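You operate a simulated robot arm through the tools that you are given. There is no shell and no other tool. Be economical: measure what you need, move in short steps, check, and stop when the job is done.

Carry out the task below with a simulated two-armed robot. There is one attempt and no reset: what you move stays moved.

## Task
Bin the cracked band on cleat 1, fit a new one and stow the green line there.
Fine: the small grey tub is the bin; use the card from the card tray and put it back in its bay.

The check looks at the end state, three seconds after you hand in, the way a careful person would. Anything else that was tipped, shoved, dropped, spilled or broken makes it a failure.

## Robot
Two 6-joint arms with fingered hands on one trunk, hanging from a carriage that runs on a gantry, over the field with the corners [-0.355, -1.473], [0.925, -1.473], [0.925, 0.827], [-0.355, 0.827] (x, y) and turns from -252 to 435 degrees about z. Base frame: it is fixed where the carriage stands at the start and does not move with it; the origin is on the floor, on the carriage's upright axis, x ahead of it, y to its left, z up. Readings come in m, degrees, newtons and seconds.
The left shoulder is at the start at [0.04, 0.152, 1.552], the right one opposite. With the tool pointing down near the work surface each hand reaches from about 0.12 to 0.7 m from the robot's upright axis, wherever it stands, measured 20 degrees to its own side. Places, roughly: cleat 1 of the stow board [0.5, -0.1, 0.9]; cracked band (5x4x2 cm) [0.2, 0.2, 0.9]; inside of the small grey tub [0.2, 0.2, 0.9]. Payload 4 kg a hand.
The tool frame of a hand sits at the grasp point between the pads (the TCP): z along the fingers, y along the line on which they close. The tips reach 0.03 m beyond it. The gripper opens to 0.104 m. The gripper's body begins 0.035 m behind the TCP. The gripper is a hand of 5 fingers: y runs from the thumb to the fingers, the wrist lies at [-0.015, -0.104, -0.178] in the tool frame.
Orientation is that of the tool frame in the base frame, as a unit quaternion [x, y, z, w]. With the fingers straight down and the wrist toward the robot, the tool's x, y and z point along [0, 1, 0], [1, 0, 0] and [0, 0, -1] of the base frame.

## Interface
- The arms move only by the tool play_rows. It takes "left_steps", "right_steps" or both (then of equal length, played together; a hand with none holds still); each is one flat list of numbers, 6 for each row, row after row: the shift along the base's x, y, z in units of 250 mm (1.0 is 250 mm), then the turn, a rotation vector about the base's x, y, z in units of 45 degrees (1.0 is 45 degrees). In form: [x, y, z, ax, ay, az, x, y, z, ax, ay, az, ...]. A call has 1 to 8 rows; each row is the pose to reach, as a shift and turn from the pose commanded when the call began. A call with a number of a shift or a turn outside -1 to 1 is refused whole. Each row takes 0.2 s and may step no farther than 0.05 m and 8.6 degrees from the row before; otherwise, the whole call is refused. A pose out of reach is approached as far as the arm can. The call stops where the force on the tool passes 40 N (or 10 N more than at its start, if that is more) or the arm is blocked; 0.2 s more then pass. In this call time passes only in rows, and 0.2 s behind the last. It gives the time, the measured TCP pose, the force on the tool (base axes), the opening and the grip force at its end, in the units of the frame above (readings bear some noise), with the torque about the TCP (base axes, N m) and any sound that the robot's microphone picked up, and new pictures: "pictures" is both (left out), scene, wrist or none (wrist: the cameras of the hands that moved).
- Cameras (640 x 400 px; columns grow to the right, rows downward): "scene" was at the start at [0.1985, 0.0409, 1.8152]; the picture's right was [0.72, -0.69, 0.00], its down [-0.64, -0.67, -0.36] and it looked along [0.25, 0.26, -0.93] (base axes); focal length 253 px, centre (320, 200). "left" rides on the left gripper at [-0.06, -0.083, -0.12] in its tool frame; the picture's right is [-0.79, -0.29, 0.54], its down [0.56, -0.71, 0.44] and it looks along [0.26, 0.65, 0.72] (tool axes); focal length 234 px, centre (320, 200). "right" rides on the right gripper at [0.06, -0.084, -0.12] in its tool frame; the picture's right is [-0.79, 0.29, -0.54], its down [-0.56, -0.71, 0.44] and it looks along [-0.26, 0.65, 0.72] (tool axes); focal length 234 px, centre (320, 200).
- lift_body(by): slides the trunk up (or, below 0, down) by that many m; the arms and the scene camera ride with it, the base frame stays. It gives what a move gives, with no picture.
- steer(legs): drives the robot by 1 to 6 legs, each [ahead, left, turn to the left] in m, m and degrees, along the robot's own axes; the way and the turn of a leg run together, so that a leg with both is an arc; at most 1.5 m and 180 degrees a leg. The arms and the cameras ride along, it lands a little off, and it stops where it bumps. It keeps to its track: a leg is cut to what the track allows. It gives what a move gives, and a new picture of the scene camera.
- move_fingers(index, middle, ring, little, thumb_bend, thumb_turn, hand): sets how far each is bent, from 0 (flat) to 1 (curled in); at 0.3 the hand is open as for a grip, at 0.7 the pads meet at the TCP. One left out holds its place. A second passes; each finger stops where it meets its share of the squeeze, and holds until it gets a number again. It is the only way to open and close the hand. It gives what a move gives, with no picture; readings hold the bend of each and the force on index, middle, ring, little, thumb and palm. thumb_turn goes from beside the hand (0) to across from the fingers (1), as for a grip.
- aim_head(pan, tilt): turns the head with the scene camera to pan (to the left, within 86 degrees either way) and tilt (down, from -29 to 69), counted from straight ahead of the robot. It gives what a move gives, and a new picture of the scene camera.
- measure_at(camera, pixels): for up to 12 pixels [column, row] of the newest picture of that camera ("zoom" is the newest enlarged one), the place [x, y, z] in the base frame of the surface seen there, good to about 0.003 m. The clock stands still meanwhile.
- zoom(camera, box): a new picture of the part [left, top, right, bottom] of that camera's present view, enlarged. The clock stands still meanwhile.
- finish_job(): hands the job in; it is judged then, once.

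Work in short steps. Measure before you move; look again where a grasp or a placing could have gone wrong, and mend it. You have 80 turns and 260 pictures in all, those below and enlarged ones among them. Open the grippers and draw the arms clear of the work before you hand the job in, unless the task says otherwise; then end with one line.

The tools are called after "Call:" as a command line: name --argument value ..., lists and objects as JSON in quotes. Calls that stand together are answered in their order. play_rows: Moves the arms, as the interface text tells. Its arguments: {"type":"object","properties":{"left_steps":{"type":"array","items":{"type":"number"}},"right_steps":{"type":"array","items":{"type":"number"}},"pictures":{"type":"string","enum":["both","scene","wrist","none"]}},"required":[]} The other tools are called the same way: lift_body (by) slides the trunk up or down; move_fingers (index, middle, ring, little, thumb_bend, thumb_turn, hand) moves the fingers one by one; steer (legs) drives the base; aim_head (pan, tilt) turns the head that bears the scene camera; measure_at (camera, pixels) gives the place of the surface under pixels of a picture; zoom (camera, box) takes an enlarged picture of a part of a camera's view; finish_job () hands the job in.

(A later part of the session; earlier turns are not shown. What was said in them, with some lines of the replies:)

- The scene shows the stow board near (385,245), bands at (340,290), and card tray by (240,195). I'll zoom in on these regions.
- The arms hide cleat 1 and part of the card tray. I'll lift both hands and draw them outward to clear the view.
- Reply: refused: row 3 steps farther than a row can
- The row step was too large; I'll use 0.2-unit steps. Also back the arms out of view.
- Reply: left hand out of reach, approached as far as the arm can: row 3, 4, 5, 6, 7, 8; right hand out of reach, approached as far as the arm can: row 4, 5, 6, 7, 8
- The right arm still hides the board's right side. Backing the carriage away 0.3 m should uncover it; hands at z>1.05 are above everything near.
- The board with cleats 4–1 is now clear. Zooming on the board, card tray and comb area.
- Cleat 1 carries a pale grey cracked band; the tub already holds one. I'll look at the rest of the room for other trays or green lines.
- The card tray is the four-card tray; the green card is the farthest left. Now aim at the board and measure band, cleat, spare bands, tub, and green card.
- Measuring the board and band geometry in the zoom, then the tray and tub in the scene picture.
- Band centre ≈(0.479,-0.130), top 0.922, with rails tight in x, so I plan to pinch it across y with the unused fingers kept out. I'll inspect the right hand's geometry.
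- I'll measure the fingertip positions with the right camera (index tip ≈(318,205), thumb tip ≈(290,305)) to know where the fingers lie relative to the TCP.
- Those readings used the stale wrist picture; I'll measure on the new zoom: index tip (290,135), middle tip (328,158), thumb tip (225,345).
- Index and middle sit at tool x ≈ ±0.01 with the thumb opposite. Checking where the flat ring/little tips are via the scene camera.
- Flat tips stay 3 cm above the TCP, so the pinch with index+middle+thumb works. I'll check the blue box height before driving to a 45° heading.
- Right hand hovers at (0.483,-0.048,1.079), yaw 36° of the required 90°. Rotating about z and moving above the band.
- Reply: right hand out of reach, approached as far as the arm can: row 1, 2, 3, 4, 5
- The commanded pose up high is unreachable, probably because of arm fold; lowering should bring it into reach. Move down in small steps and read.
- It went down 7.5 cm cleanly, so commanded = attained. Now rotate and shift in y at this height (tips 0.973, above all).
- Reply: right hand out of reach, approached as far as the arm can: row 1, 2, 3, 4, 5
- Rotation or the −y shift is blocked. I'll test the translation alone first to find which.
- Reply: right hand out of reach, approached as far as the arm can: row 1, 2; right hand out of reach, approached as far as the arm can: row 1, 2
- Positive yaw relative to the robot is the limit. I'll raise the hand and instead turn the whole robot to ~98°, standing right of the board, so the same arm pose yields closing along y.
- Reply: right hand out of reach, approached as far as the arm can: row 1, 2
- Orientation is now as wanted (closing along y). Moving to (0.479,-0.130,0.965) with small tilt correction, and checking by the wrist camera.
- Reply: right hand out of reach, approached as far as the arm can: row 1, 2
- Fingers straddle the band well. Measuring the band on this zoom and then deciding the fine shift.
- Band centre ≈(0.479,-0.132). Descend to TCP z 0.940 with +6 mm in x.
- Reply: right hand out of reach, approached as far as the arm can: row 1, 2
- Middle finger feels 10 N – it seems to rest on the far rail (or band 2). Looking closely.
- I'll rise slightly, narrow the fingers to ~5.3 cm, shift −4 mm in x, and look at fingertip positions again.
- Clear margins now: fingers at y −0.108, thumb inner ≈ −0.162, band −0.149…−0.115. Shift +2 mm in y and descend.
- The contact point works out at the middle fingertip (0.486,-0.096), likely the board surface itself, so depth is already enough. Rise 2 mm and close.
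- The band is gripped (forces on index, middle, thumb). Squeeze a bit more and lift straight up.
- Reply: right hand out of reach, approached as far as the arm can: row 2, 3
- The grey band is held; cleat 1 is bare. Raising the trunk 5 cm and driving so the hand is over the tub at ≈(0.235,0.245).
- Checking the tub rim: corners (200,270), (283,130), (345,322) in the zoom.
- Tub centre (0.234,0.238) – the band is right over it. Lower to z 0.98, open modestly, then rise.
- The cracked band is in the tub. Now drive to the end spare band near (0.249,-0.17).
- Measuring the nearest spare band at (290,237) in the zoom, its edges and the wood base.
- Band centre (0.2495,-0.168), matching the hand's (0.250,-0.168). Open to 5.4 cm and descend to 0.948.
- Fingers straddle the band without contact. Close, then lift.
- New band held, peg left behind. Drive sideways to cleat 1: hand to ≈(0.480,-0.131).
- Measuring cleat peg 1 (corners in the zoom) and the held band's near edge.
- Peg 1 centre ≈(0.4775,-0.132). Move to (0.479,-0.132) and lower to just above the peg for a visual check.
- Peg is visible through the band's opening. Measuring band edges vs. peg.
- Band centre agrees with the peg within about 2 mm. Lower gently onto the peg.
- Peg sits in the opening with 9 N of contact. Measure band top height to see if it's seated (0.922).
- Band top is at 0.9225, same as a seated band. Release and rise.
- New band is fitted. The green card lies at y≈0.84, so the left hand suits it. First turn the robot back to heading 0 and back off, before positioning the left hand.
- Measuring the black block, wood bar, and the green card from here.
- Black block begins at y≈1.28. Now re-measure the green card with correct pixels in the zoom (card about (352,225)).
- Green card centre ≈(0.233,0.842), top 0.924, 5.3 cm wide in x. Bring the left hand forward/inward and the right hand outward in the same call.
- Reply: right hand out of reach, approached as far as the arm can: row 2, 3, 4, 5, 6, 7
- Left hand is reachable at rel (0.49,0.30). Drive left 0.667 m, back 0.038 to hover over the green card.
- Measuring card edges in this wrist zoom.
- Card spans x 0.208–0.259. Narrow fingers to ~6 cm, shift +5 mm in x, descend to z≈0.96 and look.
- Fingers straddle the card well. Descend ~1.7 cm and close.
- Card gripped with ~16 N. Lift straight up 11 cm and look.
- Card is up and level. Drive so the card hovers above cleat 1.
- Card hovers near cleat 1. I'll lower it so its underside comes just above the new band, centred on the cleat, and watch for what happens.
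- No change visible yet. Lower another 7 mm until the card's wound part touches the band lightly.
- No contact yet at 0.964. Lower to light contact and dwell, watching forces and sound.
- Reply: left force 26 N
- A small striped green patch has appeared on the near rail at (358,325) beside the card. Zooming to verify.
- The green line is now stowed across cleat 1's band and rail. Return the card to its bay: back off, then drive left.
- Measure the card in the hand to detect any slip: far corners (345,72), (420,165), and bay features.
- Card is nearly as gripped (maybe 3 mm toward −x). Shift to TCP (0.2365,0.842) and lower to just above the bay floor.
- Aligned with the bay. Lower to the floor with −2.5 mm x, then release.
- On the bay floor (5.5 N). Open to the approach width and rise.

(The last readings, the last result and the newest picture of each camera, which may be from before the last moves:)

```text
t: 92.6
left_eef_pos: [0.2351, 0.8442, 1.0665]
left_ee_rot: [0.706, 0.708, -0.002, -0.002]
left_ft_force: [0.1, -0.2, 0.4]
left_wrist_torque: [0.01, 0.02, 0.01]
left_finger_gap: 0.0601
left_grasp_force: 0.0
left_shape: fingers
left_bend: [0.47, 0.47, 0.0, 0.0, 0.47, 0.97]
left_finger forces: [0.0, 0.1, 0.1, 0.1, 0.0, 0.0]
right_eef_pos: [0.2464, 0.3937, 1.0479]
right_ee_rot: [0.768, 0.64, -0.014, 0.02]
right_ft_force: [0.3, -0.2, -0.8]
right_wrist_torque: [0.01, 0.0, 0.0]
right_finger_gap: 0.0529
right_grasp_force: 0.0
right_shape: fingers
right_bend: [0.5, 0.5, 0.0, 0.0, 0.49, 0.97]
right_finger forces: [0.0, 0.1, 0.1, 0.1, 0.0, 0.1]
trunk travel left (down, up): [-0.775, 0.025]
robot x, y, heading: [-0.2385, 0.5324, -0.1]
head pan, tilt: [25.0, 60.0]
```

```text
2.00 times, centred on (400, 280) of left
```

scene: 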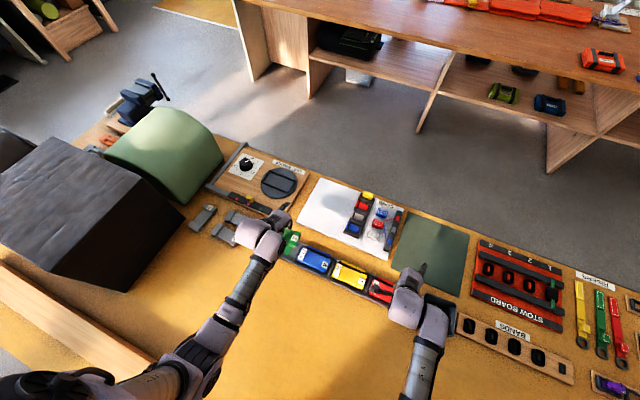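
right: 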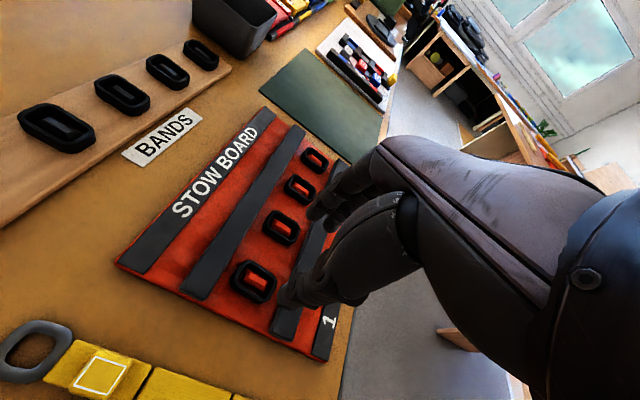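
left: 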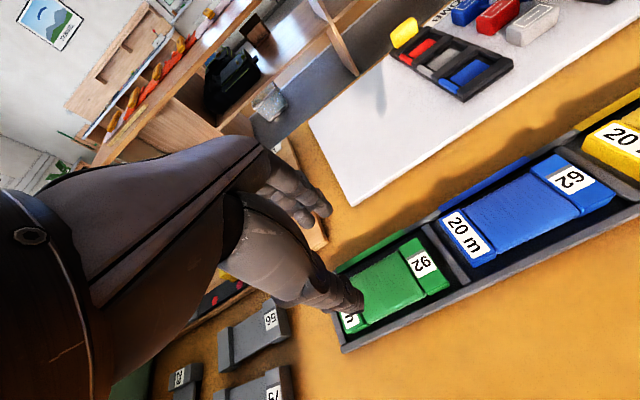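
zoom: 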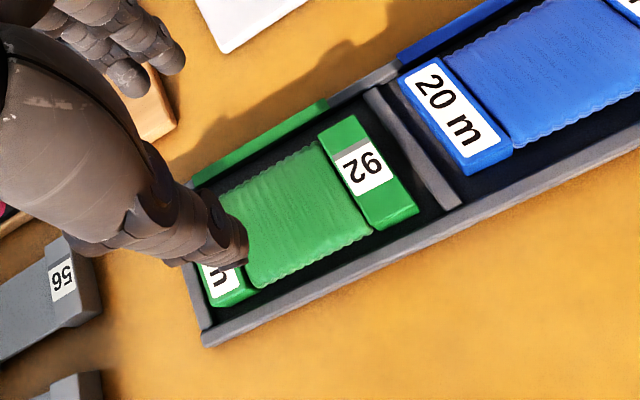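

The card is back in its bay. Draw back, open the hands, and inspect the board and tub.

Call:
steer --legs '[[-0.1, 0, 0], [0, -0.25, 0]]'

Call:
move_fingers --hand "left" --index 0.3 --middle 0.3 --ring 0.3 --little 0.3 --thumb_bend 0.3

Call:
move_fingers --hand "right" --index 0.3 --middle 0.3 --ring 0.3 --little 0.3 --thumb_bend 0.3

Call:
aim_head --pan -15 --tilt 50

Call:
zoom --camera "scene" --box '[170, 200, 370, 330]'

```text
t: 95.1
left_eef_pos: [0.1326, 0.5973, 1.066]
left_ee_rot: [0.705, 0.709, -0.001, -0.002]
left_ft_force: [0.9, 0.5, 0.6]
left_wrist_torque: [0.0, -0.02, 0.02]
left_finger_gap: 0.0598
left_grasp_force: 0.0
left_shape: fingers
left_bend: [0.47, 0.47, 0.0, 0.0, 0.47, 0.97]
left_finger forces: [0.1, 0.0, 0.0, 0.0, 0.1, 0.0]
right_eef_pos: [0.1439, 0.1483, 1.0472]
right_ee_rot: [0.767, 0.641, -0.014, 0.02]
right_ft_force: [-0.7, 0.4, 1.0]
right_wrist_torque: [0.0, 0.01, -0.02]
right_finger_gap: 0.0531
right_grasp_force: 0.1
right_shape: fingers
right_bend: [0.5, 0.5, 0.0, 0.0, 0.49, 0.97]
right_finger forces: [0.0, 0.1, 0.0, 0.0, 0.0, 0.1]
trunk travel left (down, up): [-0.775, 0.025]
robot x, y, heading: [-0.3364, 0.2862, -0.1]
head pan, tilt: [25.0, 60.0]
```

scene: 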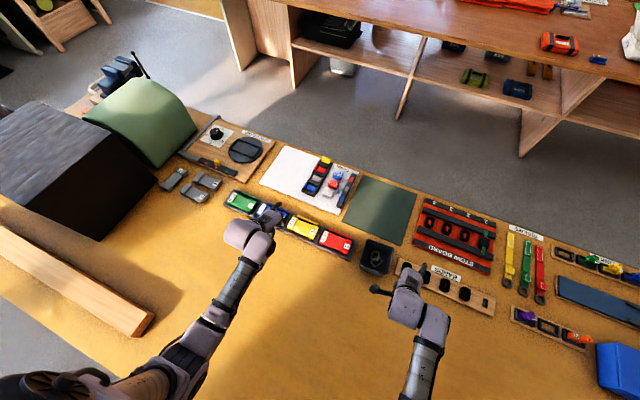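

```text
t: 96.1
left_eef_pos: [0.1324, 0.5974, 1.0658]
left_ee_rot: [0.705, 0.709, -0.002, -0.001]
left_ft_force: [-0.6, -0.6, 0.9]
left_wrist_torque: [-0.03, -0.01, 0.01]
left_finger_gap: 0.103
left_grasp_force: 0.0
left_shape: fingers
left_bend: [0.3, 0.3, 0.3, 0.3, 0.3, 0.97]
left_finger forces: [0.1, 0.1, 0.0, 0.0, 0.1, 0.1]
right_eef_pos: [0.1451, 0.1481, 1.0485]
right_ee_rot: [0.767, 0.641, -0.015, 0.02]
right_ft_force: [0.0, -0.1, 0.4]
right_wrist_torque: [-0.01, -0.01, 0.0]
right_finger_gap: 0.0534
right_grasp_force: 0.0
right_shape: fingers
right_bend: [0.5, 0.5, 0.0, 0.0, 0.49, 0.97]
right_finger forces: [0.0, 0.0, 0.0, 0.0, 0.0, 0.0]
trunk travel left (down, up): [-0.775, 0.025]
robot x, y, heading: [-0.3385, 0.2862, -0.1]
head pan, tilt: [25.0, 60.0]
```

```text
t: 97.1
left_eef_pos: [0.1327, 0.5977, 1.0663]
left_ee_rot: [0.705, 0.709, -0.001, -0.001]
left_ft_force: [0.7, 0.4, -0.1]
left_wrist_torque: [-0.04, 0.0, -0.02]
left_finger_gap: 0.103
left_grasp_force: 0.1
left_shape: fingers
left_bend: [0.3, 0.3, 0.3, 0.3, 0.3, 0.97]
left_finger forces: [0.1, 0.1, 0.0, 0.0, 0.0, 0.0]
right_eef_pos: [0.145, 0.1485, 1.0478]
right_ee_rot: [0.767, 0.641, -0.014, 0.02]
right_ft_force: [-0.3, -0.3, 0.6]
right_wrist_torque: [0.0, 0.02, 0.0]
right_finger_gap: 0.1025
right_grasp_force: 0.1
right_shape: fingers
right_bend: [0.3, 0.3, 0.3, 0.3, 0.3, 0.97]
right_finger forces: [0.1, 0.0, 0.1, 0.0, 0.0, 0.0]
trunk travel left (down, up): [-0.775, 0.025]
robot x, y, heading: [-0.3365, 0.2869, -0.4]
head pan, tilt: [25.0, 60.0]
```

```text
t: 98.2
left_eef_pos: [0.1316, 0.5975, 1.0656]
left_ee_rot: [0.706, 0.708, -0.001, -0.001]
left_ft_force: [-0.3, -0.1, 0.1]
left_wrist_torque: [-0.03, -0.01, 0.03]
left_finger_gap: 0.1026
left_grasp_force: 0.0
left_shape: fingers
left_bend: [0.3, 0.3, 0.3, 0.3, 0.3, 0.97]
left_finger forces: [0.0, 0.0, 0.0, 0.0, 0.0, 0.1]
right_eef_pos: [0.1445, 0.15, 1.0486]
right_ee_rot: [0.767, 0.641, -0.013, 0.02]
right_ft_force: [1.2, 0.2, 0.1]
right_wrist_torque: [-0.01, 0.0, -0.02]
right_finger_gap: 0.1029
right_grasp_force: 0.1
right_shape: fingers
right_bend: [0.3, 0.3, 0.3, 0.3, 0.3, 0.97]
right_finger forces: [0.0, 0.1, 0.0, 0.1, 0.1, 0.0]
trunk travel left (down, up): [-0.775, 0.025]
robot x, y, heading: [-0.3376, 0.2826, -0.4]
head pan, tilt: [-15.0, 50.0]
```

scene: 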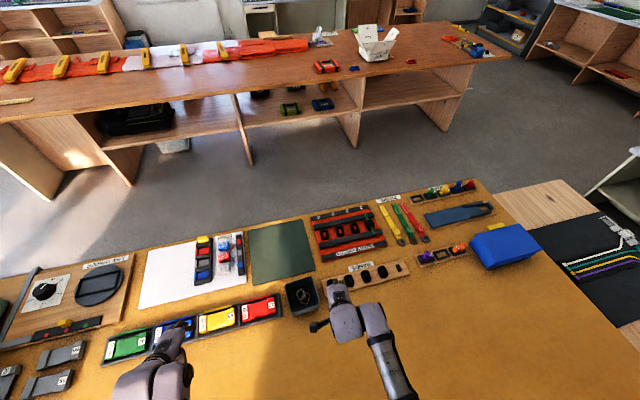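

```text
3.08 times, centred on (270, 265) of scene
```

zoom: 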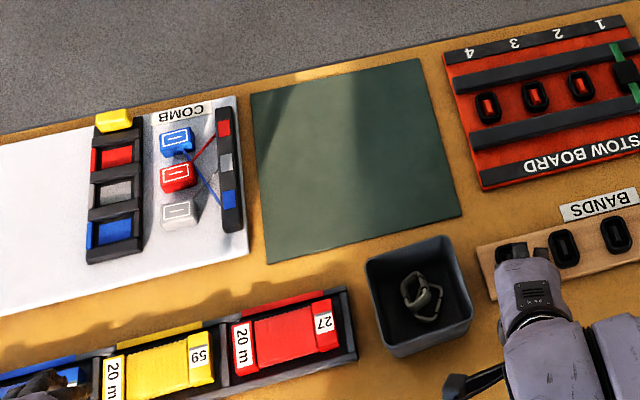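

Everything looks in order; a closer look at the stow board around cleat 1.

Call:
zoom --camera "scene" --box '[300, 190, 440, 280]'

Call:
zoom --camera "scene" --box '[80, 270, 300, 400]'

```text
4.44 times, centred on (370, 235) of scene
```

zoom: 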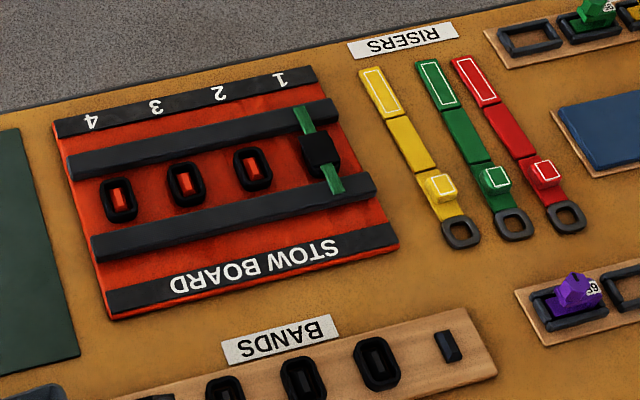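

```text
2.91 times, centred on (190, 335) of scene
```

zoom: 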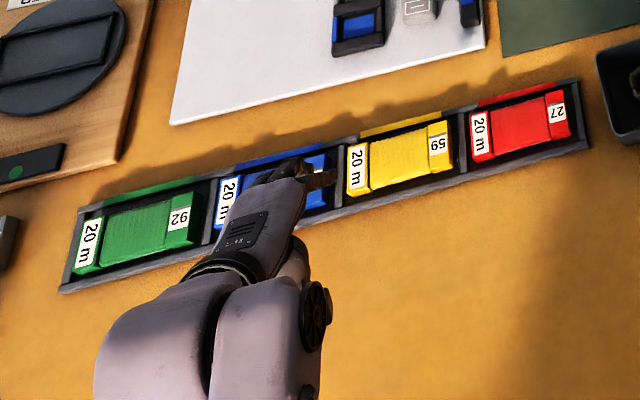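

The green line is held under the new band on cleat 1, both cracked bands are in the tub, and the green card is in its bay. Hands are open and about 10 cm above the work; raise slightly and hand in.

Call:
lift_body --by 0.025

Call:
finish_job

```text
t: 98.9
left_eef_pos: [0.1314, 0.5979, 1.0914]
left_ee_rot: [0.705, 0.709, 0.0, 0.0]
left_ft_force: [-0.1, -0.9, 0.0]
left_wrist_torque: [0.0, -0.01, -0.02]
left_finger_gap: 0.1027
left_grasp_force: 0.0
left_shape: fingers
left_bend: [0.3, 0.3, 0.3, 0.3, 0.3, 0.97]
left_finger forces: [0.0, 0.0, 0.0, 0.0, 0.0, 0.0]
right_eef_pos: [0.1452, 0.1494, 1.0721]
right_ee_rot: [0.767, 0.641, -0.014, 0.02]
right_ft_force: [-0.3, -0.2, -0.8]
right_wrist_torque: [-0.01, 0.02, -0.04]
right_finger_gap: 0.103
right_grasp_force: 0.1
right_shape: fingers
right_bend: [0.3, 0.3, 0.3, 0.3, 0.3, 0.97]
right_finger forces: [0.0, 0.0, 0.0, 0.0, 0.0, 0.0]
trunk travel left (down, up): [-0.8, 0.0]
robot x, y, heading: [-0.3382, 0.2847, -0.2]
head pan, tilt: [-15.0, 50.0]
```

```text
The job is handed in.
```

The cracked band from cleat 1 is in the grey tub, a new band is fitted there with the green line stowed under it, and the green card is back in its bay; the last pictures show nothing else disturbed.
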